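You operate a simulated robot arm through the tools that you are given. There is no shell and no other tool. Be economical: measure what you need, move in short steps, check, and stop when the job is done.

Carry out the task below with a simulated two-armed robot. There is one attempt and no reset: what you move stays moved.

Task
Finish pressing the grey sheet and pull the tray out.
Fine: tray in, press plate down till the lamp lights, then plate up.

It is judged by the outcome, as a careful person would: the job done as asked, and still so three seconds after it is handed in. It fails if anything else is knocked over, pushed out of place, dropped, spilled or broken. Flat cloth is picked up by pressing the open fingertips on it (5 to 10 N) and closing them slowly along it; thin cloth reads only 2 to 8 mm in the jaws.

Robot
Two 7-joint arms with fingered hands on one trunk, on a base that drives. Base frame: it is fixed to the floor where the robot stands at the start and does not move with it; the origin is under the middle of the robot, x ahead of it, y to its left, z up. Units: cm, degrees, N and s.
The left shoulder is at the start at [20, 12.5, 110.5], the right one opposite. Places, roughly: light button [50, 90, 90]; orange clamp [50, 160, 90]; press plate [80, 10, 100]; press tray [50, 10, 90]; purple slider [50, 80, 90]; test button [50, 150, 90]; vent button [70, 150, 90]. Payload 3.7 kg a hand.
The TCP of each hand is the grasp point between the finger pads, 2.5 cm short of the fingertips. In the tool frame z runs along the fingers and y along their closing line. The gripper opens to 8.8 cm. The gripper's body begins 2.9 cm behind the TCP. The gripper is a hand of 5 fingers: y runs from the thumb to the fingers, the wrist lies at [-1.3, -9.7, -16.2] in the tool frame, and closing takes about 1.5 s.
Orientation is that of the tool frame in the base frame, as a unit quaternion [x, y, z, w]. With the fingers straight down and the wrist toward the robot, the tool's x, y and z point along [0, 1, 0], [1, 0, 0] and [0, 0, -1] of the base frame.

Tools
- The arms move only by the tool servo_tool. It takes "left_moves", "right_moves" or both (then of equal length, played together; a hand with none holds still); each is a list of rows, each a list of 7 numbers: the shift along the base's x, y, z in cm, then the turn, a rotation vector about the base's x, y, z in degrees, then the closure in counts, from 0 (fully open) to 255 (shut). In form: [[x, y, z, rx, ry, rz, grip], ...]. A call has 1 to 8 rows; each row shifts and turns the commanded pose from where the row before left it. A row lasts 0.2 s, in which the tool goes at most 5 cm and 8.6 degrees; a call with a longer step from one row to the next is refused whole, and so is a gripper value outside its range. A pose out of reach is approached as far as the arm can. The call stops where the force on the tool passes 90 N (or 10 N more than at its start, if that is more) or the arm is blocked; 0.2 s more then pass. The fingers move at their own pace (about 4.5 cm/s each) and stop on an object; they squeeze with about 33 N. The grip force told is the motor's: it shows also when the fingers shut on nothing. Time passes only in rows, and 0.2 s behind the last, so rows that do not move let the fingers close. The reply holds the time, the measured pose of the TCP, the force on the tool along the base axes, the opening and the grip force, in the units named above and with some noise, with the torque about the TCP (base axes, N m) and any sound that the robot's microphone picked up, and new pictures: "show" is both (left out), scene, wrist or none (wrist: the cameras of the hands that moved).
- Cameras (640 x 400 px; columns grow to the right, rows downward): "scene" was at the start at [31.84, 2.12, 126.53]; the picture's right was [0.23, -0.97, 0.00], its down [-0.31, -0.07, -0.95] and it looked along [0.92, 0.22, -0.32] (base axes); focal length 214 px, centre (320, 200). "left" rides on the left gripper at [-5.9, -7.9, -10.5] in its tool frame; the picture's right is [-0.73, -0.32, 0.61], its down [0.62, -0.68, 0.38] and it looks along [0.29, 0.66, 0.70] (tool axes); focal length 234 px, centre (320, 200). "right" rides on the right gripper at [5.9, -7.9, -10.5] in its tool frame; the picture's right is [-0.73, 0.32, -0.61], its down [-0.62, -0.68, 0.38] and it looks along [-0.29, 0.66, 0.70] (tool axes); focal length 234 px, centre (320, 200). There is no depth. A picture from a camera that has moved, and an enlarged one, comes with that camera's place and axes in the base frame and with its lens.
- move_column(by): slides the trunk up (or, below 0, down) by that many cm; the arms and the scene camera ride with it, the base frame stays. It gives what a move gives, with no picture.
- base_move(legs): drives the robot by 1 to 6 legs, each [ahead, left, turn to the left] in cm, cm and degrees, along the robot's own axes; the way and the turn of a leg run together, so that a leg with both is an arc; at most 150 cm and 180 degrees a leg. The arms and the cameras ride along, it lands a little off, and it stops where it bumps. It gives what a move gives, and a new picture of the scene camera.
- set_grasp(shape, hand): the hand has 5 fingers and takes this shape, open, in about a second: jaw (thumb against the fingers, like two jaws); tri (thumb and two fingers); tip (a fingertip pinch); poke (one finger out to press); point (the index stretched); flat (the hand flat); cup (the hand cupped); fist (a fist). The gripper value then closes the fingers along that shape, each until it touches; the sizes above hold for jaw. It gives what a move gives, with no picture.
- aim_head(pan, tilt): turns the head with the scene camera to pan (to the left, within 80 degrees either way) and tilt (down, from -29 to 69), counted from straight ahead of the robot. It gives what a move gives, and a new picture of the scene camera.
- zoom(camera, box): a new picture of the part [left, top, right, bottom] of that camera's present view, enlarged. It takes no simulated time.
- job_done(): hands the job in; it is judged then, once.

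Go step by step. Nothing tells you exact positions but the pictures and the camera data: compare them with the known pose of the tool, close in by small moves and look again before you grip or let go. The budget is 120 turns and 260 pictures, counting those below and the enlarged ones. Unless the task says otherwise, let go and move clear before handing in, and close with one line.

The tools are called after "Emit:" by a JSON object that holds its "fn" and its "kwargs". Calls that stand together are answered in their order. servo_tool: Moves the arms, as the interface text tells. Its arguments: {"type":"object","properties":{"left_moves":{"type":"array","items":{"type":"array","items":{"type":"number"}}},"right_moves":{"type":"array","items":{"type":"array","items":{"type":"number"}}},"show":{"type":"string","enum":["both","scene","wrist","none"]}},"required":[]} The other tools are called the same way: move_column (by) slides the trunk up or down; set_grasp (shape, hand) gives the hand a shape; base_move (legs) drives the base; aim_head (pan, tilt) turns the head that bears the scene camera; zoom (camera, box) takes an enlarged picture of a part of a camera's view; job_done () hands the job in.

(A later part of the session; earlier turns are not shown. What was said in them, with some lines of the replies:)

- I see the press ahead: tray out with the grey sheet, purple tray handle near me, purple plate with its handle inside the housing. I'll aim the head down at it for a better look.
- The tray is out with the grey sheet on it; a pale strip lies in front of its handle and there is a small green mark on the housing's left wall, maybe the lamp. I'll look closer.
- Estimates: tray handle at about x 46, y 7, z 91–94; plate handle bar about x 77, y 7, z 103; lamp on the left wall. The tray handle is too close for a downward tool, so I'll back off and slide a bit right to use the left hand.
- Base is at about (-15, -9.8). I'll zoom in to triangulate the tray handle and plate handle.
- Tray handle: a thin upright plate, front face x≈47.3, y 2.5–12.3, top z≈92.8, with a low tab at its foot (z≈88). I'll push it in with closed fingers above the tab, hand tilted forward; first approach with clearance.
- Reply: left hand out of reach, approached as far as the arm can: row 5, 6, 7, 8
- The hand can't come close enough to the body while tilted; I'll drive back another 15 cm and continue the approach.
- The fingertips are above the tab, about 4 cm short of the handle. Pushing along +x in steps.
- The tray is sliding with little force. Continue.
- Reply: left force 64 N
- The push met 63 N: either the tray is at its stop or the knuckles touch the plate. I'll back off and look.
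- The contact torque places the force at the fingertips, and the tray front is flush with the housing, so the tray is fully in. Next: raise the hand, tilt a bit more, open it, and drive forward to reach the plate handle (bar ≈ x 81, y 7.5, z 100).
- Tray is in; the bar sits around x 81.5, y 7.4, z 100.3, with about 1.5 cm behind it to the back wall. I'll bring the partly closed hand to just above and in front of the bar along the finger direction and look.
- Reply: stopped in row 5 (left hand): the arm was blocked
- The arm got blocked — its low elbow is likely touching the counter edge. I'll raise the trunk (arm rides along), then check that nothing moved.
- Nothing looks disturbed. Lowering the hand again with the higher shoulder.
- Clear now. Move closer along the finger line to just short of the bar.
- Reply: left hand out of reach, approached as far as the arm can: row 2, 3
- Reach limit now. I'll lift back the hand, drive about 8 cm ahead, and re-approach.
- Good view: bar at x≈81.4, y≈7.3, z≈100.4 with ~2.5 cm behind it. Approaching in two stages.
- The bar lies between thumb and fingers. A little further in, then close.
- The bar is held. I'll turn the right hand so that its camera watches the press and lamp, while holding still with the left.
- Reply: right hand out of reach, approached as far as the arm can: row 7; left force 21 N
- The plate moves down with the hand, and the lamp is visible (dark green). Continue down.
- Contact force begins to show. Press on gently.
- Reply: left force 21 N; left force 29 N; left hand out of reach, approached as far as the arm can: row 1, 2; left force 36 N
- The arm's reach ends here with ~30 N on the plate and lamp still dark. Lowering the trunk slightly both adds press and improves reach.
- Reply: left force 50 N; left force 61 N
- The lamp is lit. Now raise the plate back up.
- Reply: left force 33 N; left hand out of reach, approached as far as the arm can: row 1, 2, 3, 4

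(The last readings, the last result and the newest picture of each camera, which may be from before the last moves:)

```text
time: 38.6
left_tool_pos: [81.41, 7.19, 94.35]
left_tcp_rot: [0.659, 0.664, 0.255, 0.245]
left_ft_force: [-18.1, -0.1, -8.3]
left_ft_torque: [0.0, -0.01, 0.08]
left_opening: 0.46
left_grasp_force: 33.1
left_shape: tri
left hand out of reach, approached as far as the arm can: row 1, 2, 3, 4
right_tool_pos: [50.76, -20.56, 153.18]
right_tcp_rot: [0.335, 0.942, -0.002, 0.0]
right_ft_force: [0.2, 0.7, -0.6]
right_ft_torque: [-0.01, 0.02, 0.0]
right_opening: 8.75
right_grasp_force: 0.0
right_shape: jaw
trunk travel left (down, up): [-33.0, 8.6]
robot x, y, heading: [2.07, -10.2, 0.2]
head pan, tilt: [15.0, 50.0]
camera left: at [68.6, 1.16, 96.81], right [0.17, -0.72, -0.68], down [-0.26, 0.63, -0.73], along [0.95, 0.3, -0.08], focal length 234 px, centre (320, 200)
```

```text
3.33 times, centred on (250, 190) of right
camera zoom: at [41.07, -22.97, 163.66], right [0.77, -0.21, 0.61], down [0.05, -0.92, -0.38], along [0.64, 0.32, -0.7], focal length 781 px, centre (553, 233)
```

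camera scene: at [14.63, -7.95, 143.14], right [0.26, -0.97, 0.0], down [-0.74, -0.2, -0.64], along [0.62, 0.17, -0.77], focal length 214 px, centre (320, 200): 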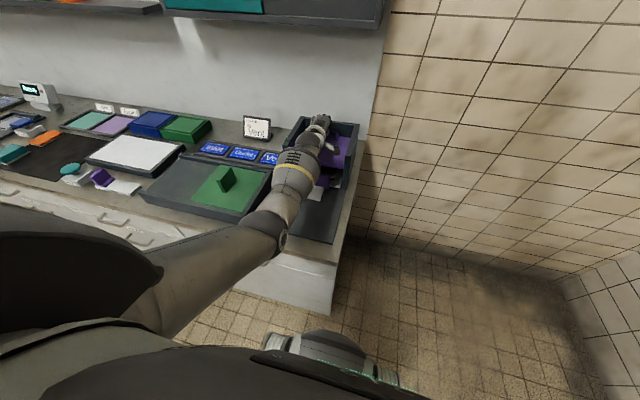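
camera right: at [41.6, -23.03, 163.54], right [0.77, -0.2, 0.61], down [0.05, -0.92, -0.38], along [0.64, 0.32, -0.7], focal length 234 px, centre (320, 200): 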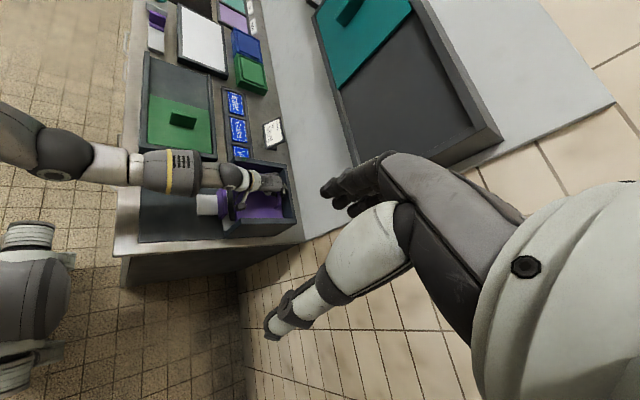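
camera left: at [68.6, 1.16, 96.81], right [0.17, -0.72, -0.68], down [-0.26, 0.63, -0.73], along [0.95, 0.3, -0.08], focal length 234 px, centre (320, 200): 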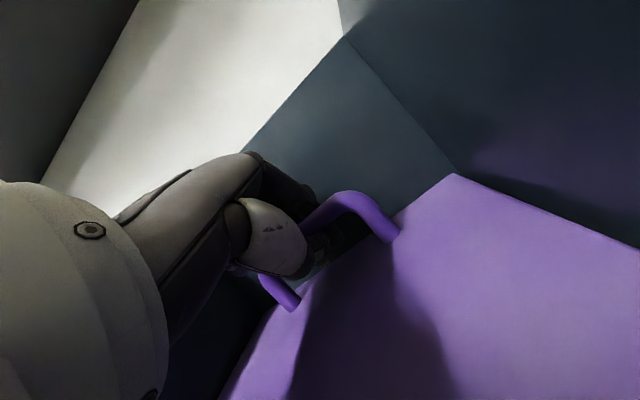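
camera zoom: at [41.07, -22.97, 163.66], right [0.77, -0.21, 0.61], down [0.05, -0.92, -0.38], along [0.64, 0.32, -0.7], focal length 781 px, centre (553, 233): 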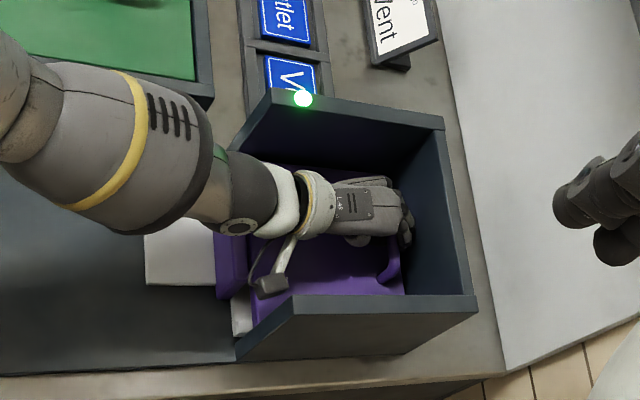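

Lamp stays lit and the plate is rising. Continue up, easing back a little in x.

Emit:
{"fn": "servo_tool", "kwargs": {"left_moves": [[-0.3, 0, 1, 0, 0, 0, 255], [-0.3, 0, 1, 0, 0, 0, 255], [-0.2, 0, 1, 0, 0, 0, 255], [0, 0, 1, 0, 0, 0, 255]], "show": "wrist"}}

Emit:
{"fn": "zoom", "kwargs": {"camera": "right", "box": [170, 130, 330, 250]}}

```text
time: 39.6
left_tool_pos: [82.49, 7.24, 97.02]
left_tcp_rot: [0.659, 0.664, 0.255, 0.244]
left_ft_force: [-56.4, -2.4, -8.3]
left_ft_torque: [0.33, -0.21, 0.36]
left_opening: 0.76
left_grasp_force: 32.9
left_shape: tri
left hand out of reach, approached as far as the arm can: row 1, 2, 3, 4
right_tool_pos: [50.15, -20.68, 153.44]
right_tcp_rot: [0.336, 0.942, -0.002, 0.003]
right_ft_force: [0.4, -0.6, -0.3]
right_ft_torque: [-0.01, 0.0, -0.05]
right_opening: 8.76
right_grasp_force: 0.1
right_shape: jaw
trunk travel left (down, up): [-33.0, 8.6]
robot x, y, heading: [2.18, -9.99, 0.2]
head pan, tilt: [15.0, 50.0]
camera left: at [69.63, 1.17, 99.69], right [0.17, -0.72, -0.68], down [-0.26, 0.63, -0.73], along [0.95, 0.3, -0.08], focal length 234 px, centre (320, 200)
```

left: 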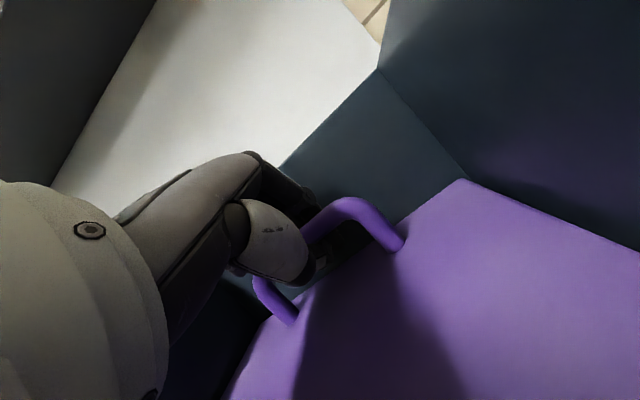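

```text
3.33 times, centred on (250, 190) of right
camera zoom: at [40.49, -23.02, 163.85], right [0.76, -0.21, 0.61], down [0.05, -0.92, -0.38], along [0.64, 0.32, -0.69], focal length 781 px, centre (553, 233)
```

zoom: 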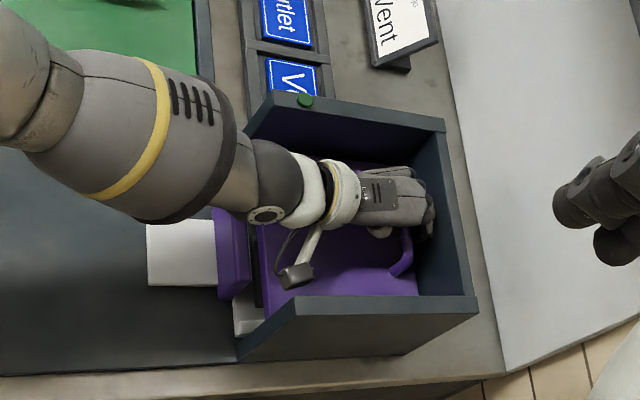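

The hand is pushing forward too hard (56 N); ease back before going further up.

Emit:
{"fn": "servo_tool", "kwargs": {"left_moves": [[-0.6, 0, 0, 0, 0, 0, 255], [-0.6, 0, 0, 0, 0, 0, 255]], "show": "none"}}

```text
time: 40.2
left_tool_pos: [82.56, 7.32, 97.13]
left_tcp_rot: [0.657, 0.663, 0.259, 0.248]
left_ft_force: [-48.1, -1.1, -3.1]
left_ft_torque: [0.42, -0.1, 0.25]
left_opening: 0.75
left_grasp_force: 33.1
left_shape: tri
left hand out of reach, approached as far as the arm can: row 1, 2
right_tool_pos: [50.16, -20.58, 153.44]
right_tcp_rot: [0.336, 0.942, -0.001, 0.002]
right_ft_force: [-0.5, 0.0, -0.8]
right_ft_torque: [0.01, 0.02, 0.0]
right_opening: 8.79
right_grasp_force: 0.0
right_shape: jaw
trunk travel left (down, up): [-33.0, 8.6]
robot x, y, heading: [2.21, -10.13, 0.4]
head pan, tilt: [15.0, 50.0]
```

Emit:
{"fn": "base_move", "kwargs": {"legs": [[-2, 0, 0]]}}

Emit:
{"fn": "zoom", "kwargs": {"camera": "right", "box": [170, 130, 330, 250]}}

```text
time: 41.0
left_tool_pos: [81.43, 7.28, 97.71]
left_tcp_rot: [0.656, 0.662, 0.261, 0.252]
left_ft_force: [4.6, 2.1, 1.4]
left_ft_torque: [0.22, 0.01, 0.13]
left_opening: 0.4
left_grasp_force: 33.1
left_shape: tri
right_tool_pos: [49.07, -20.58, 153.14]
right_tcp_rot: [0.336, 0.942, -0.002, 0.001]
right_ft_force: [-1.1, -0.2, -0.1]
right_ft_torque: [0.02, -0.02, 0.0]
right_opening: 8.76
right_grasp_force: 0.0
right_shape: jaw
trunk travel left (down, up): [-33.0, 8.6]
robot x, y, heading: [0.22, -9.86, -0.1]
head pan, tilt: [15.0, 50.0]
camera scene: at [12.47, -7.94, 143.19], right [0.26, -0.97, 0.0], down [-0.74, -0.2, -0.64], along [0.62, 0.17, -0.77], focal length 214 px, centre (320, 200)
```

scene: 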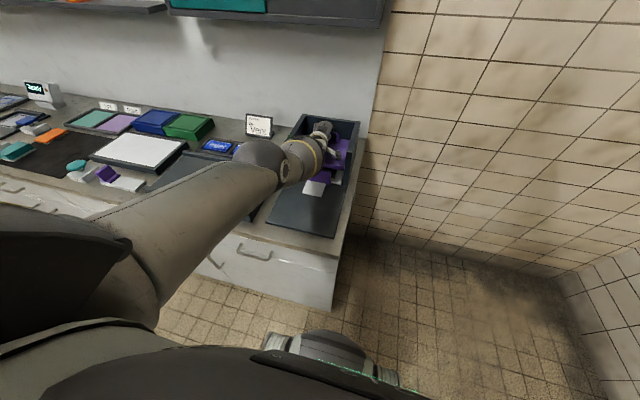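

```text
3.33 times, centred on (250, 190) of right
camera zoom: at [39.39, -23.0, 163.67], right [0.77, -0.21, 0.61], down [0.05, -0.92, -0.38], along [0.64, 0.32, -0.7], focal length 781 px, centre (553, 233)
```

zoom: 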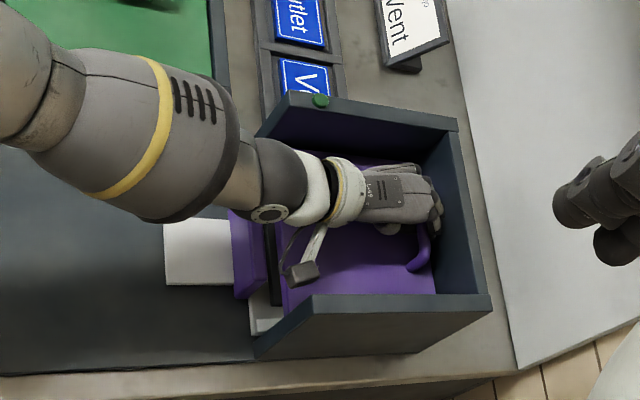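

Force is relaxed; but the elbow has swung out over the green lid. Let me check its clearance.

Emit:
{"fn": "zoom", "kwargs": {"camera": "scene", "box": [140, 90, 380, 240]}}

Emit:
{"fn": "zoom", "kwargs": {"camera": "right", "box": [0, 0, 340, 260]}}

```text
2.67 times, centred on (260, 165) of scene
camera zoom: at [12.47, -7.94, 143.19], right [0.26, -0.97, 0.0], down [-0.74, -0.2, -0.64], along [0.62, 0.17, -0.77], focal length 572 px, centre (480, 293)
```

zoom: 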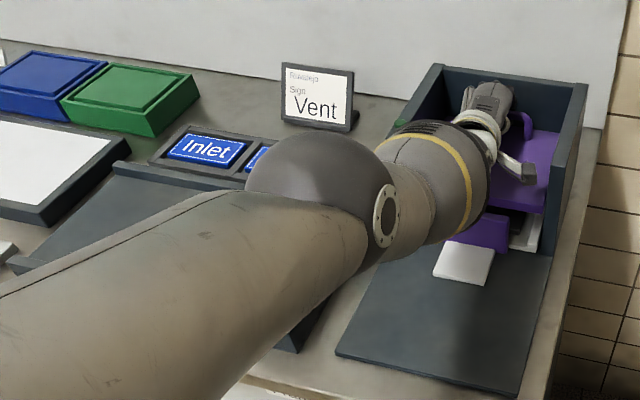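

```text
1.54 times, centred on (170, 130) of right
camera zoom: at [39.39, -23.0, 163.67], right [0.77, -0.21, 0.61], down [0.05, -0.92, -0.38], along [0.64, 0.32, -0.7], focal length 360 px, centre (551, 308)
```

zoom: 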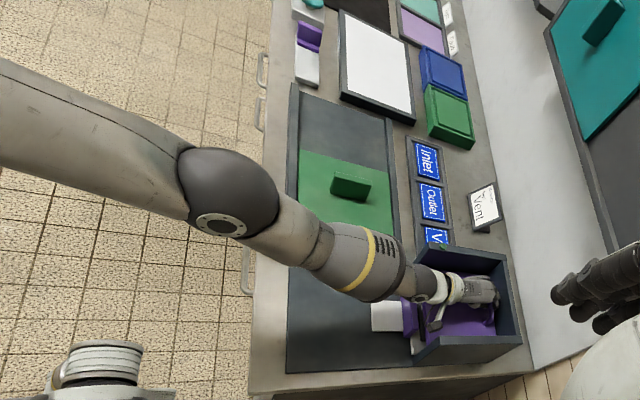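

The elbow has only gone up high; the green lid is untouched. Continue raising the plate.

Emit:
{"fn": "servo_tool", "kwargs": {"left_moves": [[-0.2, 0, 0.8, 0, 0, 0, 255], [-0.2, 0, 0.8, 0, 0, 0, 255], [0, 0, 0.8, 0, 0, 0, 255], [0, 0, 0.8, 0, 0, 0, 255]], "show": "wrist"}}

Emit:
{"fn": "zoom", "kwargs": {"camera": "right", "box": [170, 130, 330, 250]}}

```text
time: 42.0
left_tool_pos: [81.99, 7.23, 99.73]
left_tcp_rot: [0.656, 0.663, 0.26, 0.249]
left_ft_force: [-35.8, 1.4, -9.2]
left_ft_torque: [0.2, -0.17, 0.22]
left_opening: 0.54
left_grasp_force: 32.5
left_shape: tri
left hand out of reach, approached as far as the arm can: row 1, 2, 3, 4
right_tool_pos: [48.59, -20.55, 153.35]
right_tcp_rot: [0.336, 0.942, -0.002, 0.002]
right_ft_force: [0.2, 0.0, 0.1]
right_ft_torque: [-0.02, 0.0, 0.02]
right_opening: 8.79
right_grasp_force: 0.0
right_shape: jaw
trunk travel left (down, up): [-33.0, 8.6]
robot x, y, heading: [0.15, -10.16, 0.2]
head pan, tilt: [15.0, 50.0]
camera left: at [69.13, 1.13, 102.12], right [0.18, -0.72, -0.67], down [-0.26, 0.63, -0.74], along [0.95, 0.3, -0.07], focal length 234 px, centre (320, 200)
```

left: 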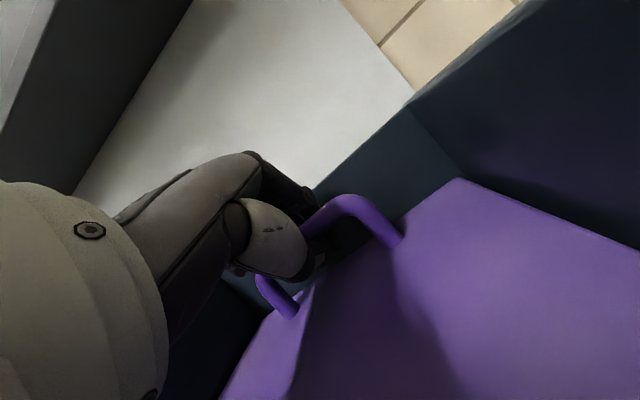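

```text
3.33 times, centred on (250, 190) of right
camera zoom: at [38.85, -22.98, 163.77], right [0.76, -0.21, 0.61], down [0.05, -0.92, -0.38], along [0.64, 0.32, -0.7], focal length 781 px, centre (553, 233)
```

zoom: 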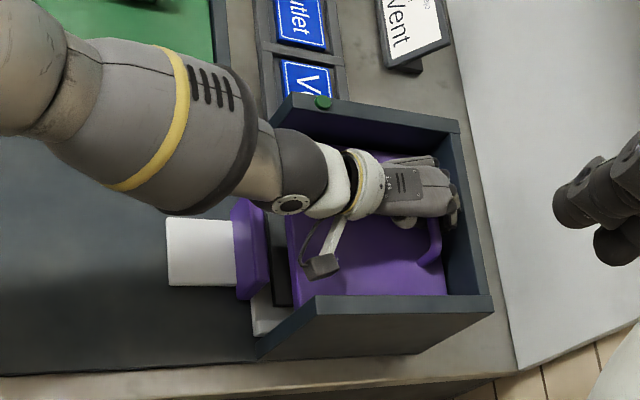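

Emit:
{"fn": "base_move", "kwargs": {"legs": [[-2, 0, 0]]}}

Emit:
{"fn": "move_column", "kwargs": {"by": 1.2}}

Emit:
{"fn": "zoom", "kwargs": {"camera": "right", "box": [170, 130, 330, 250]}}

```text
time: 42.8
left_tool_pos: [81.07, 7.25, 99.89]
left_tcp_rot: [0.656, 0.662, 0.261, 0.252]
left_ft_force: [32.8, 0.9, -15.0]
left_ft_torque: [0.01, 0.17, 0.08]
left_opening: 0.32
left_grasp_force: 33.1
left_shape: tri
right_tool_pos: [47.81, -20.53, 152.93]
right_tcp_rot: [0.336, 0.942, -0.004, -0.001]
right_ft_force: [-0.2, -0.4, 0.6]
right_ft_torque: [0.02, 0.0, -0.02]
right_opening: 8.76
right_grasp_force: 0.0
right_shape: jaw
trunk travel left (down, up): [-33.0, 8.6]
robot x, y, heading: [-1.94, -9.81, 0.2]
head pan, tilt: [15.0, 50.0]
camera scene: at [11.18, -7.9, 143.11], right [0.26, -0.97, 0.0], down [-0.74, -0.2, -0.64], along [0.62, 0.17, -0.77], focal length 214 px, centre (320, 200)
```

scene: 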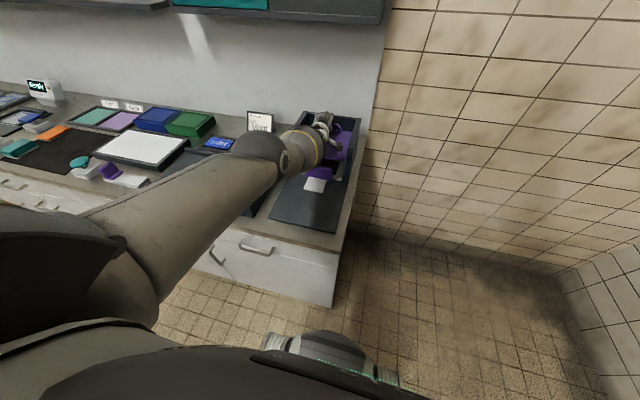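

```text
time: 43.4
left_tool_pos: [81.15, 7.31, 100.01]
left_tcp_rot: [0.659, 0.664, 0.255, 0.245]
left_ft_force: [40.4, 0.0, -43.7]
left_ft_torque: [0.01, 0.28, -0.02]
left_opening: 0.28
left_grasp_force: 32.5
left_shape: tri
right_tool_pos: [48.36, -20.61, 153.88]
right_tcp_rot: [0.336, 0.942, -0.003, -0.004]
right_ft_force: [-0.1, 0.4, 0.8]
right_ft_torque: [0.02, 0.01, -0.01]
right_opening: 8.76
right_grasp_force: 0.1
right_shape: jaw
trunk travel left (down, up): [-34.2, 7.4]
robot x, y, heading: [-2.06, -9.78, 0.3]
head pan, tilt: [15.0, 50.0]
```

```text
3.33 times, centred on (250, 190) of right
camera zoom: at [38.81, -22.93, 164.44], right [0.77, -0.21, 0.6], down [0.05, -0.92, -0.38], along [0.63, 0.32, -0.7], focal length 781 px, centre (553, 233)
```

zoom: 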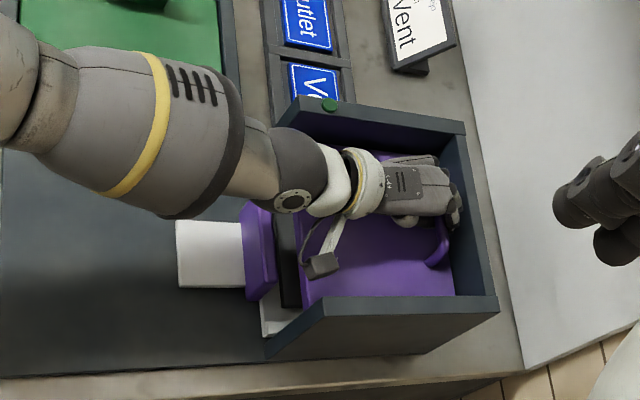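

A 44 N upward pull without motion means the plate is at its upper stop. Relax the tension, then open the fingers and watch whether the plate stays up.

Emit:
{"fn": "move_column", "kwargs": {"by": -0.9}}

Emit:
{"fn": "servo_tool", "kwargs": {"left_moves": [[0.3, 0, 0, 0, 0, 0, 255], [0, 0, 0, 0, 0, 0, 150], [0, 0, 0, 0, 0, 0, 150], [0, 0, 0, 0, 0, 0, 150], [0, 0, 0, 0, 0, 0, 150]], "show": "wrist"}}

Emit:
{"fn": "zoom", "kwargs": {"camera": "right", "box": [170, 130, 330, 250]}}

```text
time: 44.0
left_tool_pos: [81.19, 7.34, 100.01]
left_tcp_rot: [0.656, 0.663, 0.26, 0.25]
left_ft_force: [33.6, -1.4, -29.7]
left_ft_torque: [-0.01, 0.19, 0.02]
left_opening: 0.28
left_grasp_force: 32.5
left_shape: tri
right_tool_pos: [48.03, -20.55, 153.1]
right_tcp_rot: [0.337, 0.942, -0.004, -0.003]
right_ft_force: [-1.0, -0.4, 0.4]
right_ft_torque: [-0.01, 0.03, 0.0]
right_opening: 8.79
right_grasp_force: 0.1
right_shape: jaw
trunk travel left (down, up): [-33.3, 8.3]
robot x, y, heading: [-1.63, -9.95, -0.4]
head pan, tilt: [15.0, 50.0]
```

```text
time: 45.2
left_tool_pos: [80.72, 7.25, 100.85]
left_tcp_rot: [0.655, 0.661, 0.265, 0.254]
left_ft_force: [-4.1, 1.2, 3.2]
left_ft_torque: [0.01, -0.12, 0.03]
left_opening: 3.56
left_grasp_force: 0.0
left_shape: tri
right_tool_pos: [46.95, -20.71, 153.57]
right_tcp_rot: [0.337, 0.942, -0.002, 0.001]
right_ft_force: [0.2, -0.2, 0.2]
right_ft_torque: [0.05, -0.02, -0.04]
right_opening: 8.78
right_grasp_force: 0.1
right_shape: jaw
trunk travel left (down, up): [-33.3, 8.3]
robot x, y, heading: [-1.98, -10.15, 0.1]
head pan, tilt: [15.0, 50.0]
camera left: at [67.91, 1.17, 103.05], right [0.19, -0.72, -0.67], down [-0.24, 0.63, -0.74], along [0.95, 0.3, -0.06], focal length 234 px, centre (320, 200)
```

left: 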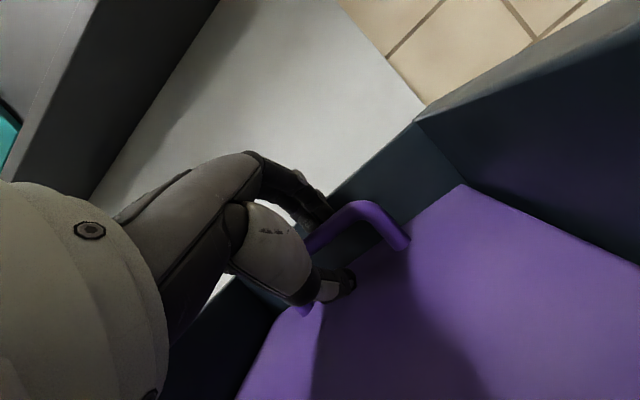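

```text
3.33 times, centred on (250, 190) of right
camera zoom: at [37.29, -23.04, 163.99], right [0.77, -0.21, 0.61], down [0.05, -0.92, -0.38], along [0.64, 0.32, -0.7], focal length 781 px, centre (553, 233)
```

zoom: 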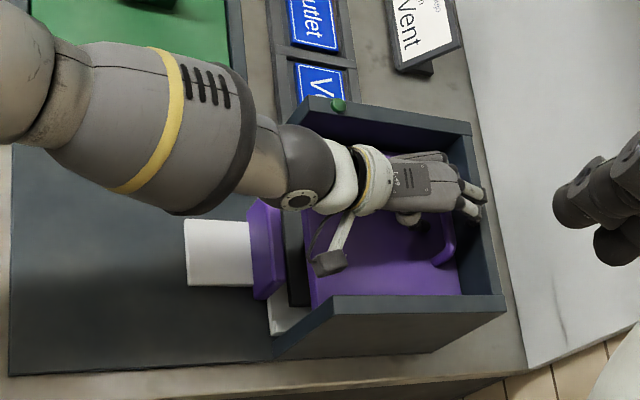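

Released, and the plate seems to hold. Withdraw the hand back and up along the finger line.

Emit:
{"fn": "servo_tool", "kwargs": {"left_moves": [[-0.7, 0, 0.8, 0, 0, 0, 150], [-0.7, 0, 0.8, 0, 0, 0, 150], [-1.4, 0, 1.6, 0, 0, 0, 150], [-2, 0, 2.5, 0, 0, 0, 100], [-2, 0, 2.5, 0, 0, 0, 100], [-2, 0, 2.5, 0, 0, 0, 100]], "show": "wrist"}}

Emit:
{"fn": "zoom", "kwargs": {"camera": "right", "box": [170, 130, 330, 250]}}

```text
time: 46.6
left_tool_pos: [83.14, 7.12, 107.38]
left_tcp_rot: [0.654, 0.662, 0.264, 0.253]
left_ft_force: [0.2, -0.8, -0.5]
left_ft_torque: [0.01, 0.05, 0.0]
left_opening: 5.32
left_grasp_force: 0.1
left_shape: tri
left hand out of reach, approached as far as the arm can: row 1, 2, 3, 4, 5, 6
right_tool_pos: [47.07, -20.66, 153.47]
right_tcp_rot: [0.336, 0.942, -0.002, 0.0]
right_ft_force: [-0.3, 0.2, 0.1]
right_ft_torque: [-0.03, 0.04, -0.01]
right_opening: 8.76
right_grasp_force: 0.1
right_shape: jaw
trunk travel left (down, up): [-33.3, 8.3]
robot x, y, heading: [-2.04, -10.02, 0.2]
head pan, tilt: [15.0, 50.0]
camera left: at [70.29, 0.98, 109.58], right [0.19, -0.72, -0.67], down [-0.25, 0.63, -0.74], along [0.95, 0.3, -0.06], focal length 234 px, centre (320, 200)
```

left: 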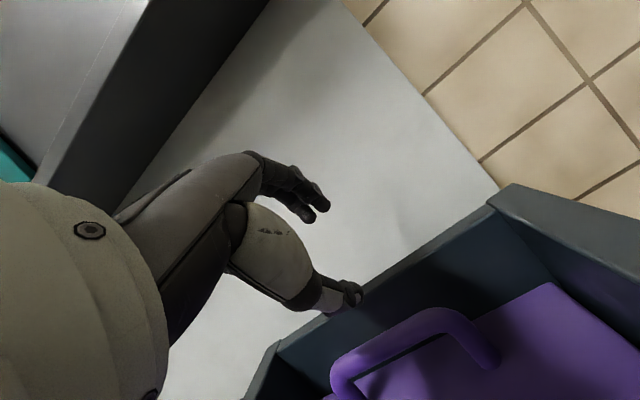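

```text
3.33 times, centred on (250, 190) of right
camera zoom: at [37.45, -23.04, 163.94], right [0.77, -0.21, 0.61], down [0.05, -0.92, -0.38], along [0.64, 0.32, -0.7], focal length 781 px, centre (553, 233)
```

zoom: 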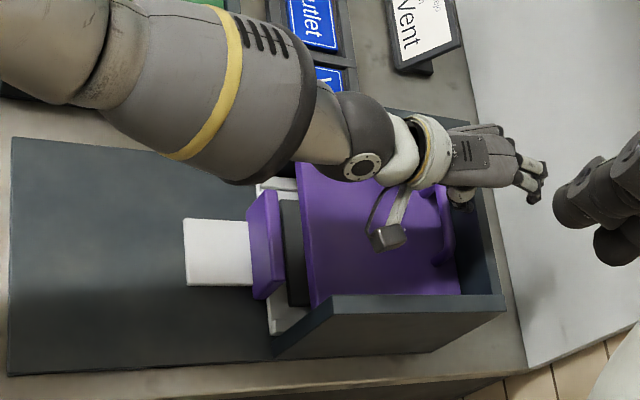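

The plate stays up. Lift clear via trunk, then drive back for the tray.

Emit:
{"fn": "move_column", "kwargs": {"by": 6}}

Emit:
{"fn": "base_move", "kwargs": {"legs": [[-28, 0, 0]]}}

Emit:
{"fn": "zoom", "kwargs": {"camera": "scene", "box": [180, 30, 400, 200]}}

```text
time: 47.6
left_tool_pos: [83.03, 7.04, 115.03]
left_tcp_rot: [0.653, 0.659, 0.27, 0.26]
left_ft_force: [0.6, -0.6, -0.8]
left_ft_torque: [-0.03, -0.02, -0.01]
left_opening: 5.36
left_grasp_force: 0.1
left_shape: tri
right_tool_pos: [46.39, -20.53, 160.11]
right_tcp_rot: [0.337, 0.941, 0.001, 0.007]
right_ft_force: [-0.3, -0.6, 0.4]
right_ft_torque: [0.0, 0.0, 0.01]
right_opening: 8.8
right_grasp_force: 0.1
right_shape: jaw
trunk travel left (down, up): [-39.3, 2.3]
robot x, y, heading: [-1.97, -10.06, -0.0]
head pan, tilt: [15.0, 50.0]
```

```text
time: 49.5
left_tool_pos: [54.36, 7.09, 115.14]
left_tcp_rot: [0.652, 0.659, 0.27, 0.26]
left_ft_force: [0.3, 0.3, 0.4]
left_ft_torque: [0.01, 0.02, 0.04]
left_opening: 5.34
left_grasp_force: 0.1
left_shape: tri
right_tool_pos: [17.68, -20.7, 160.08]
right_tcp_rot: [0.336, 0.942, 0.0, 0.007]
right_ft_force: [-0.7, 0.9, 0.0]
right_ft_torque: [0.01, -0.03, 0.01]
right_opening: 8.77
right_grasp_force: 0.1
right_shape: jaw
trunk travel left (down, up): [-39.3, 2.3]
robot x, y, heading: [-30.73, -9.85, 0.0]
head pan, tilt: [15.0, 50.0]
camera scene: at [-19.17, -8.0, 149.57], right [0.26, -0.97, 0.0], down [-0.74, -0.2, -0.64], along [0.62, 0.17, -0.77], focal length 214 px, centre (320, 200)
```

scene: 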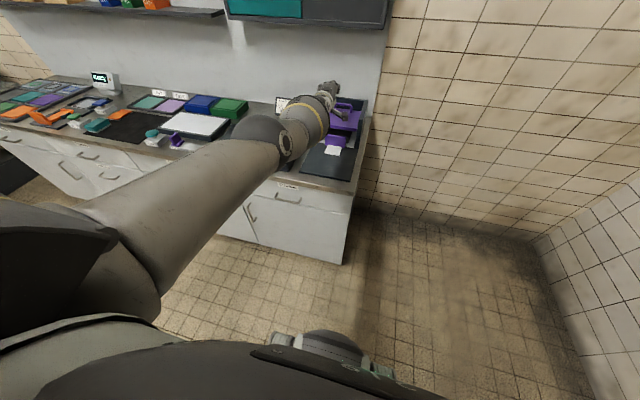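

```text
2.35 times, centred on (290, 115) of scene
camera zoom: at [-19.17, -8.0, 149.57], right [0.26, -0.97, 0.0], down [-0.74, -0.2, -0.64], along [0.62, 0.17, -0.77], focal length 505 px, centre (391, 400)
```

zoom: 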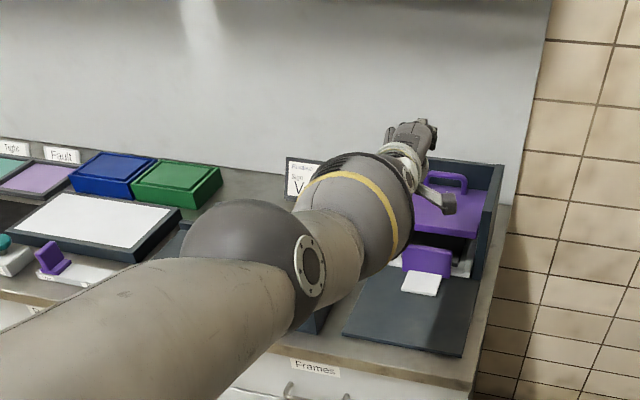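

Plate is up and everything else is in place. Next I lower the trunk back to its original height (with the hand raised first) and go for the tray.

Emit:
{"fn": "servo_tool", "kwargs": {"left_moves": [[-1, 0, 4, 0, 0, 0, 255], [-1, 0, 4, 0, 0, 0, 255], [-1, 0, 4, 0, 0, 0, 255], [-1, 0, 4, 0, 0, 0, 255], [-1, 0, 2, 0, 0, 0, 255]], "show": "none"}}

Emit:
{"fn": "move_column", "kwargs": {"by": -22}}

Emit:
{"fn": "aim_head", "kwargs": {"pan": 8, "tilt": 40}}

```text
time: 50.8
left_tool_pos: [56.73, 7.09, 131.35]
left_tcp_rot: [0.652, 0.659, 0.272, 0.258]
left_ft_force: [-0.4, 0.5, 0.2]
left_ft_torque: [0.04, 0.03, 0.05]
left_opening: 0.05
left_grasp_force: 33.1
left_shape: tri
left hand out of reach, approached as far as the arm can: row 1, 2, 3, 4, 5
right_tool_pos: [17.75, -20.65, 160.06]
right_tcp_rot: [0.337, 0.941, 0.0, 0.007]
right_ft_force: [0.2, 0.1, -0.7]
right_ft_torque: [0.0, 0.0, 0.0]
right_opening: 8.77
right_grasp_force: 0.1
right_shape: jaw
trunk travel left (down, up): [-39.3, 2.3]
robot x, y, heading: [-30.09, -9.98, 0.0]
head pan, tilt: [15.0, 50.0]
```

```text
time: 52.7
left_tool_pos: [62.06, 6.59, 90.11]
left_tcp_rot: [0.682, 0.68, 0.19, 0.19]
left_ft_force: [-7.6, 1.8, 35.4]
left_ft_torque: [-0.16, 0.12, -0.06]
left_opening: 0.01
left_grasp_force: 32.5
left_shape: tri
right_tool_pos: [18.3, -20.48, 140.03]
right_tcp_rot: [0.336, 0.942, -0.002, 0.003]
right_ft_force: [1.1, 0.7, -0.2]
right_ft_torque: [-0.04, 0.08, 0.02]
right_opening: 8.77
right_grasp_force: 0.1
right_shape: jaw
trunk travel left (down, up): [-19.4, 22.1]
robot x, y, heading: [-30.31, -10.05, 0.4]
head pan, tilt: [15.0, 50.0]
stopped: the force on the tool passed its limit at 104 N (the readings are from after the stop); the commanded pose is now the measured one
```

```text
time: 53.4
left_tool_pos: [61.45, 6.75, 90.16]
left_tcp_rot: [0.681, 0.681, 0.191, 0.186]
left_ft_force: [-0.3, -2.9, 30.1]
left_ft_torque: [-0.05, -0.03, 0.03]
left_opening: 0.0
left_grasp_force: 33.5
left_shape: tri
right_tool_pos: [17.57, -20.66, 140.28]
right_tcp_rot: [0.336, 0.942, 0.001, 0.007]
right_ft_force: [-0.5, -1.2, 0.2]
right_ft_torque: [0.02, 0.01, 0.0]
right_opening: 8.77
right_grasp_force: 0.1
right_shape: jaw
trunk travel left (down, up): [-19.4, 22.1]
robot x, y, heading: [-30.37, -9.57, 0.0]
head pan, tilt: [8.0, 40.0]
camera scene: at [-6.72, -8.82, 130.57], right [0.14, -0.99, 0.0], down [-0.63, -0.09, -0.77], along [0.76, 0.11, -0.64], focal length 214 px, centre (320, 200)
```

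scene: 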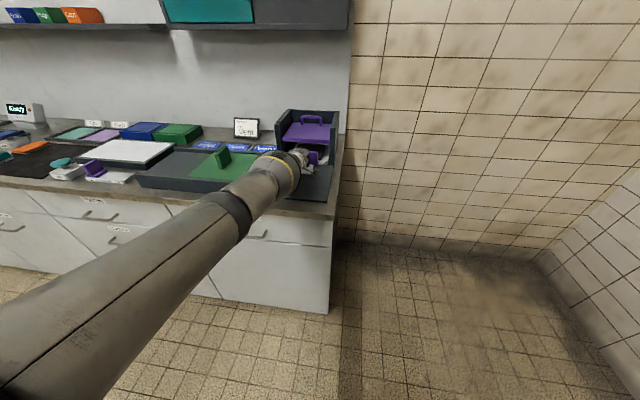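

The arm came down further than expected and touched down on the tray's tab area with a peak of 104 N. I'll check before moving.

Emit:
{"fn": "zoom", "kwargs": {"camera": "scene", "box": [240, 95, 360, 205]}}

Emit:
{"fn": "zoom", "kwargs": {"camera": "left", "box": [160, 100, 560, 350]}}

```text
3.64 times, centred on (300, 150) of scene
camera zoom: at [-6.72, -8.82, 130.57], right [0.14, -0.99, 0.0], down [-0.63, -0.09, -0.77], along [0.76, 0.11, -0.64], focal length 780 px, centre (393, 382)
```

zoom: 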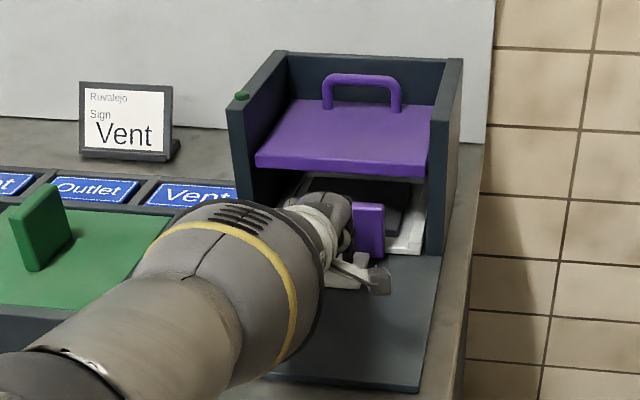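

```text
1.60 times, centred on (360, 225) of left
camera zoom: at [49.31, 0.69, 95.01], right [0.04, -0.72, -0.69], down [-0.39, 0.63, -0.68], along [0.92, 0.29, -0.26], focal length 375 px, centre (256, 160)
```

zoom: 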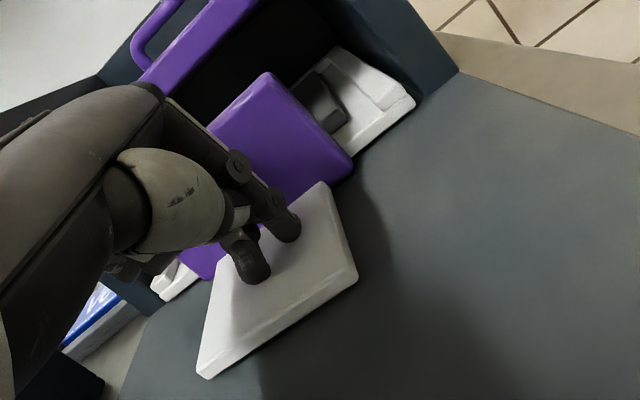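

Everything is intact, and the fingertips rest right on the tab with 30 N of press — ideal for dragging. I'll ease the press slightly and pull back.

Emit:
{"fn": "servo_tool", "kwargs": {"left_moves": [[-0.5, 0, 0.2, 0, 0, 0, 255], [-1, 0, 0, 0, 0, 0, 255], [-1, 0, 0, 0, 0, 0, 255], [-1, 0, 0, 0, 0, 0, 255]]}}

```text
time: 54.4
left_tool_pos: [61.29, 6.62, 90.21]
left_tcp_rot: [0.68, 0.68, 0.196, 0.192]
left_ft_force: [0.9, 3.7, 43.9]
left_ft_torque: [0.05, -0.06, 0.01]
left_opening: 0.01
left_grasp_force: 32.5
left_shape: tri
left hand out of reach, approached as far as the arm can: row 1, 2, 3, 4
right_tool_pos: [17.24, -20.49, 140.45]
right_tcp_rot: [0.336, 0.942, 0.001, 0.009]
right_ft_force: [-0.2, 0.4, 0.2]
right_ft_torque: [-0.02, 0.02, -0.01]
right_opening: 8.79
right_grasp_force: 0.1
right_shape: jaw
trunk travel left (down, up): [-19.4, 22.1]
robot x, y, heading: [-30.4, -10.39, 0.2]
head pan, tilt: [8.0, 40.0]
camera scene: at [-6.92, -8.77, 130.63], right [0.14, -0.99, 0.0], down [-0.63, -0.09, -0.77], along [0.76, 0.11, -0.64], focal length 214 px, centre (320, 200)
camera left: at [49.12, 0.7, 94.81], right [0.05, -0.72, -0.69], down [-0.38, 0.63, -0.68], along [0.93, 0.29, -0.24], focal length 234 px, centre (320, 200)
```

scene: 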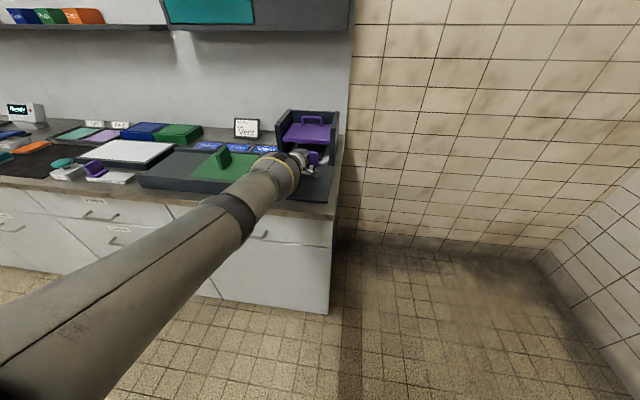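
left: 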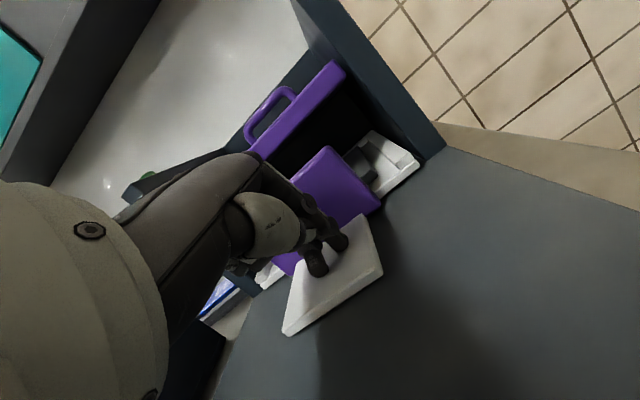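

The arm's posture is at its limit, but the base can do the pulling. Try a short backward drive with the fingertips on the tab.

Emit:
{"fn": "base_move", "kwargs": {"legs": [[-4, 0, 0]]}}

Emit:
{"fn": "zoom", "kwargs": {"camera": "left", "box": [160, 100, 560, 350]}}

```text
time: 55.3
left_tool_pos: [57.48, 6.57, 90.03]
left_tcp_rot: [0.681, 0.679, 0.196, 0.193]
left_ft_force: [0.7, 9.1, 43.7]
left_ft_torque: [0.16, -0.08, 0.04]
left_opening: 0.0
left_grasp_force: 33.1
left_shape: tri
right_tool_pos: [13.28, -20.61, 140.46]
right_tcp_rot: [0.335, 0.942, 0.002, 0.009]
right_ft_force: [-0.1, 0.7, -0.5]
right_ft_torque: [-0.01, 0.0, 0.01]
right_opening: 8.78
right_grasp_force: 0.1
right_shape: jaw
trunk travel left (down, up): [-19.4, 22.1]
robot x, y, heading: [-34.47, -10.24, 0.3]
head pan, tilt: [8.0, 40.0]
camera scene: at [-10.88, -8.73, 130.62], right [0.14, -0.99, 0.0], down [-0.63, -0.09, -0.77], along [0.76, 0.11, -0.64], focal length 214 px, centre (320, 200)
```

scene: 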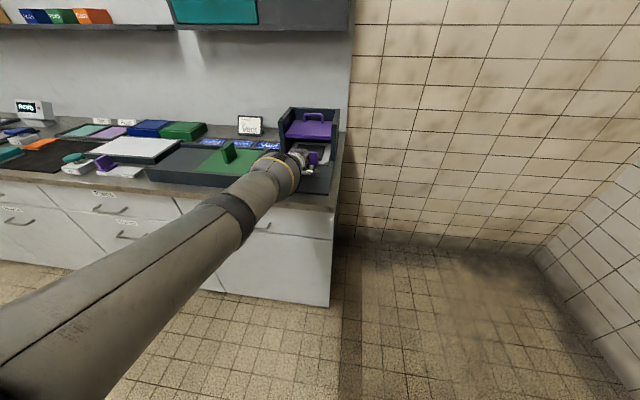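

```text
1.60 times, centred on (360, 225) of left
camera zoom: at [45.17, 0.7, 94.81], right [0.05, -0.72, -0.69], down [-0.38, 0.63, -0.68], along [0.93, 0.29, -0.24], focal length 375 px, centre (256, 160)
```

zoom: 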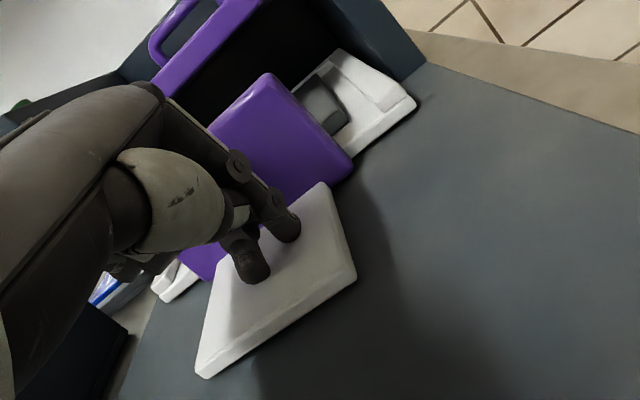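

The tray follows. Continue driving back in stages.

Emit:
{"fn": "base_move", "kwargs": {"legs": [[-7, 0, 0]]}}

Emit:
{"fn": "zoom", "kwargs": {"camera": "left", "box": [160, 100, 560, 350]}}

```text
time: 56.3
left_tool_pos: [50.79, 6.59, 90.08]
left_tcp_rot: [0.681, 0.679, 0.196, 0.194]
left_ft_force: [0.1, 3.6, 21.9]
left_ft_torque: [0.16, 0.04, -0.06]
left_opening: 0.0
left_grasp_force: 32.7
left_shape: tri
right_tool_pos: [6.63, -20.52, 140.22]
right_tcp_rot: [0.336, 0.942, 0.0, 0.007]
right_ft_force: [-0.2, 0.1, 0.5]
right_ft_torque: [0.01, -0.05, -0.01]
right_opening: 8.79
right_grasp_force: 0.0
right_shape: jaw
trunk travel left (down, up): [-19.4, 22.1]
robot x, y, heading: [-41.8, -9.72, 0.2]
head pan, tilt: [8.0, 40.0]
camera scene: at [-17.58, -8.77, 130.53], right [0.14, -0.99, 0.0], down [-0.63, -0.09, -0.77], along [0.76, 0.11, -0.64], focal length 214 px, centre (320, 200)
```

scene: 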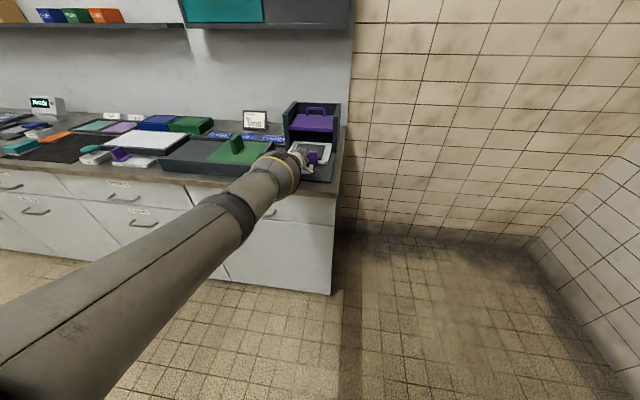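

```text
1.60 times, centred on (360, 225) of left
camera zoom: at [38.45, 0.66, 94.81], right [0.05, -0.72, -0.69], down [-0.37, 0.63, -0.68], along [0.93, 0.29, -0.24], focal length 375 px, centre (256, 160)
```

zoom: 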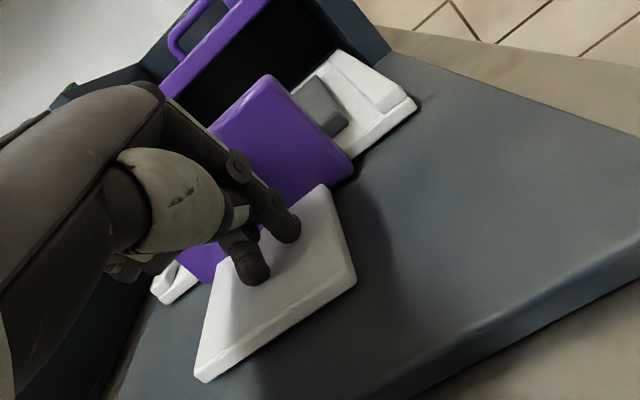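

Emit:
{"fn": "base_move", "kwargs": {"legs": [[-4.5, 0, 0]]}}

Emit:
{"fn": "zoom", "kwargs": {"camera": "left", "box": [160, 100, 560, 350]}}

Emit:
{"fn": "zoom", "kwargs": {"camera": "scene", "box": [260, 90, 360, 200]}}

```text
time: 57.2
left_tool_pos: [46.4, 6.53, 90.25]
left_tcp_rot: [0.68, 0.679, 0.197, 0.194]
left_ft_force: [-0.2, 0.6, 11.8]
left_ft_torque: [0.17, 0.04, -0.03]
left_opening: 0.0
left_grasp_force: 32.6
left_shape: tri
right_tool_pos: [2.23, -20.61, 140.26]
right_tcp_rot: [0.335, 0.942, 0.001, 0.006]
right_ft_force: [0.2, 0.1, 0.1]
right_ft_torque: [0.0, -0.04, -0.03]
right_opening: 8.78
right_grasp_force: 0.1
right_shape: jaw
trunk travel left (down, up): [-19.4, 22.1]
robot x, y, heading: [-45.9, -10.17, 0.1]
head pan, tilt: [8.0, 40.0]
camera scene: at [-22.02, -8.79, 130.53], right [0.14, -0.99, 0.0], down [-0.63, -0.09, -0.77], along [0.76, 0.11, -0.64], focal length 214 px, centre (320, 200)
```

scene: 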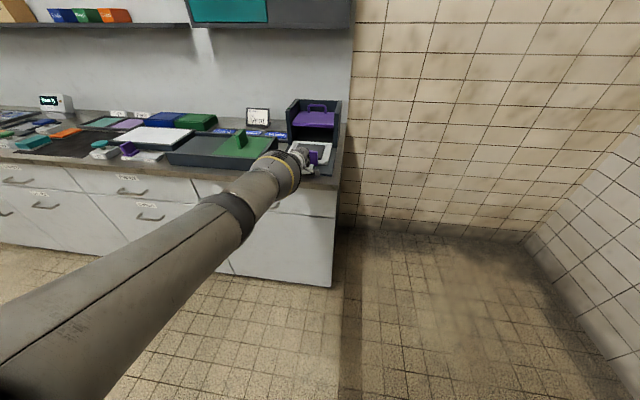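

```text
1.60 times, centred on (360, 225) of left
camera zoom: at [34.03, 0.63, 94.87], right [0.05, -0.72, -0.69], down [-0.37, 0.63, -0.68], along [0.93, 0.29, -0.24], focal length 375 px, centre (256, 160)
```

zoom: 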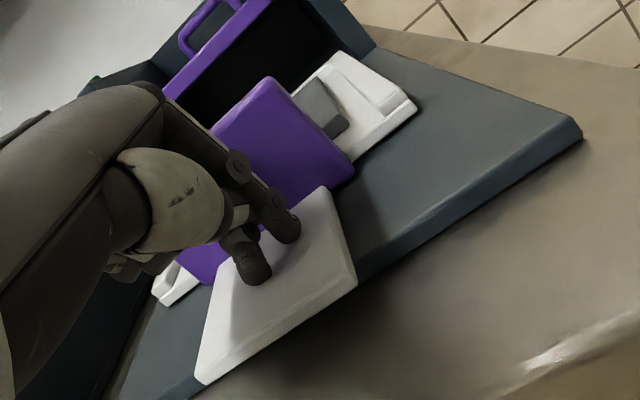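

```text
3.64 times, centred on (310, 145) of scene
camera zoom: at [-22.02, -8.79, 130.53], right [0.14, -0.99, 0.0], down [-0.63, -0.09, -0.77], along [0.76, 0.11, -0.64], focal length 780 px, centre (356, 400)
```

zoom: 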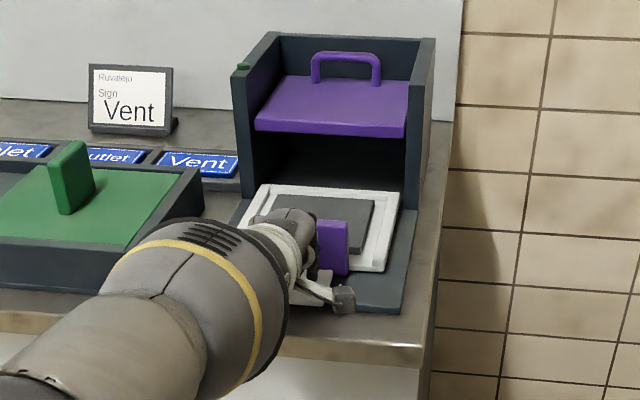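

The sheet now lies flat. About 2.7 cm more to the original out position.

Emit:
{"fn": "base_move", "kwargs": {"legs": [[-2.7, 0, 0]]}}

Emit:
{"fn": "zoom", "kwargs": {"camera": "left", "box": [160, 100, 560, 350]}}

```text
time: 58.0
left_tool_pos: [43.66, 6.64, 90.29]
left_tcp_rot: [0.681, 0.678, 0.197, 0.195]
left_ft_force: [1.9, 0.1, 8.6]
left_ft_torque: [0.09, 0.02, -0.03]
left_opening: 0.0
left_grasp_force: 33.2
left_shape: tri
right_tool_pos: [-0.55, -20.61, 140.17]
right_tcp_rot: [0.336, 0.942, 0.001, 0.007]
right_ft_force: [0.1, 1.3, 0.3]
right_ft_torque: [0.0, -0.04, -0.04]
right_opening: 8.78
right_grasp_force: 0.0
right_shape: jaw
trunk travel left (down, up): [-19.4, 22.1]
robot x, y, heading: [-48.31, -10.22, 0.3]
head pan, tilt: [8.0, 40.0]
camera scene: at [-24.68, -8.79, 130.52], right [0.14, -0.99, 0.0], down [-0.63, -0.09, -0.77], along [0.76, 0.11, -0.64], focal length 214 px, centre (320, 200)
```

scene: 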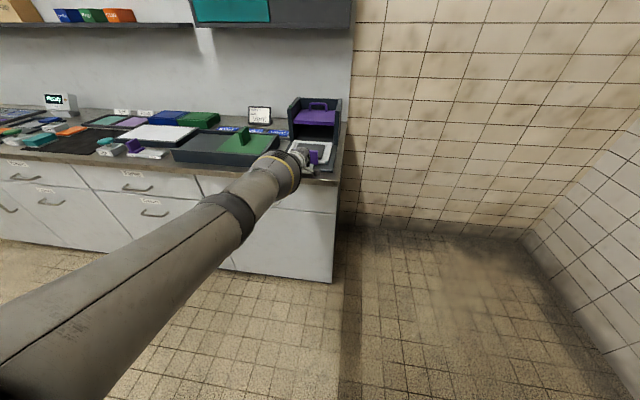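

```text
1.60 times, centred on (360, 225) of left
camera zoom: at [31.37, 0.64, 94.91], right [0.05, -0.72, -0.69], down [-0.37, 0.63, -0.68], along [0.93, 0.29, -0.24], focal length 375 px, centre (256, 160)
```

zoom: 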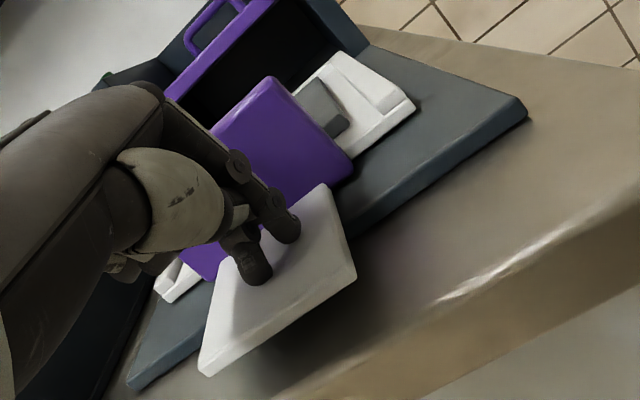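

The tray is back out to its original position. Lift off straight up with the trunk and back away.

Emit:
{"fn": "move_column", "kwargs": {"by": 10}}

Emit:
{"fn": "base_move", "kwargs": {"legs": [[-15, 0, 0]]}}

Emit:
{"fn": "zoom", "kwargs": {"camera": "left", "box": [240, 100, 640, 350]}}

Emit:
{"fn": "zoom", "kwargs": {"camera": "scene", "box": [170, 60, 370, 200]}}

```text
time: 59.4
left_tool_pos: [41.08, 6.54, 119.5]
left_tcp_rot: [0.652, 0.651, 0.277, 0.272]
left_ft_force: [-1.0, 0.0, -0.2]
left_ft_torque: [-0.02, -0.05, 0.0]
left_opening: 0.0
left_grasp_force: 32.9
left_shape: tri
right_tool_pos: [-0.02, -20.43, 150.04]
right_tcp_rot: [0.335, 0.942, -0.001, 0.004]
right_ft_force: [0.8, -0.6, 0.1]
right_ft_torque: [0.01, 0.04, 0.01]
right_opening: 8.8
right_grasp_force: 0.1
right_shape: jaw
trunk travel left (down, up): [-29.4, 12.1]
robot x, y, heading: [-48.63, -10.16, 0.3]
head pan, tilt: [8.0, 40.0]
```

```text
time: 60.7
left_tool_pos: [26.15, 6.44, 119.78]
left_tcp_rot: [0.651, 0.651, 0.278, 0.273]
left_ft_force: [0.2, 0.1, 0.5]
left_ft_torque: [-0.01, 0.0, 0.03]
left_opening: 0.0
left_grasp_force: 33.1
left_shape: tri
right_tool_pos: [-14.96, -20.59, 150.12]
right_tcp_rot: [0.335, 0.942, 0.0, 0.006]
right_ft_force: [-0.1, 0.1, 1.0]
right_ft_torque: [0.03, 0.0, 0.0]
right_opening: 8.77
right_grasp_force: 0.0
right_shape: jaw
trunk travel left (down, up): [-29.4, 12.1]
robot x, y, heading: [-63.47, -10.36, 0.3]
head pan, tilt: [8.0, 40.0]
camera scene: at [-48.24, -8.89, 140.92], right [0.14, -0.99, 0.0], down [-0.64, -0.09, -0.77], along [0.76, 0.11, -0.64], focal length 214 px, centre (320, 200)
```

scene: 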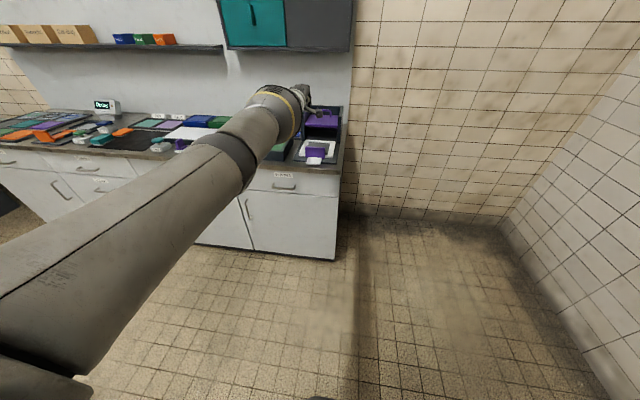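

```text
1.60 times, centred on (440, 225) of left
camera zoom: at [13.12, 0.58, 121.36], right [0.21, -0.72, -0.66], down [-0.2, 0.63, -0.75], along [0.96, 0.29, -0.01], focal length 375 px, centre (128, 160)
```

zoom: 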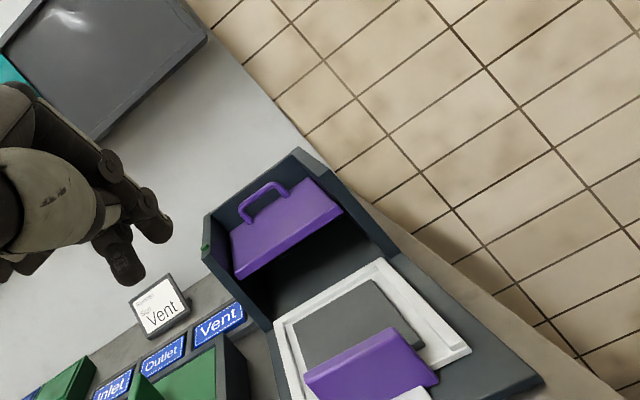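

```text
2.86 times, centred on (270, 130) of scene
camera zoom: at [-48.24, -8.89, 140.92], right [0.14, -0.99, 0.0], down [-0.64, -0.09, -0.77], along [0.76, 0.11, -0.64], focal length 613 px, centre (463, 400)
```

zoom: 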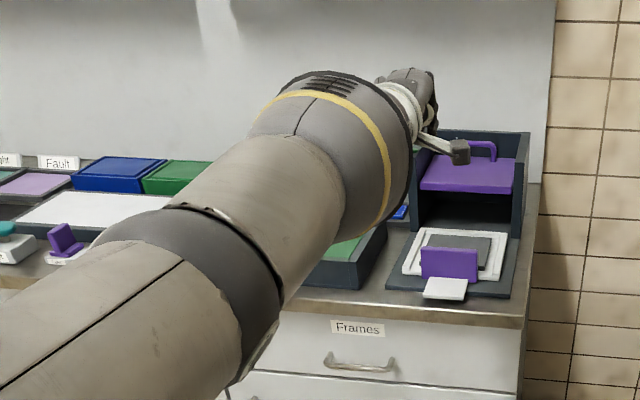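

The tray is out, the sheet lies flat on it, the plate is up, and the hand is clear. Nothing else looks moved, so I'm handing in.

Emit:
{"fn": "job_done", "kwargs": {}}

```text
The job is handed in.
```

The grey sheet is pressed: tray in, plate down until the lamp lit, plate back up, and the tray pulled out again. While I was repositioning, the left hand came down on the tray's tab with a 104 N peak, but I saw no damage and nothing out of place.
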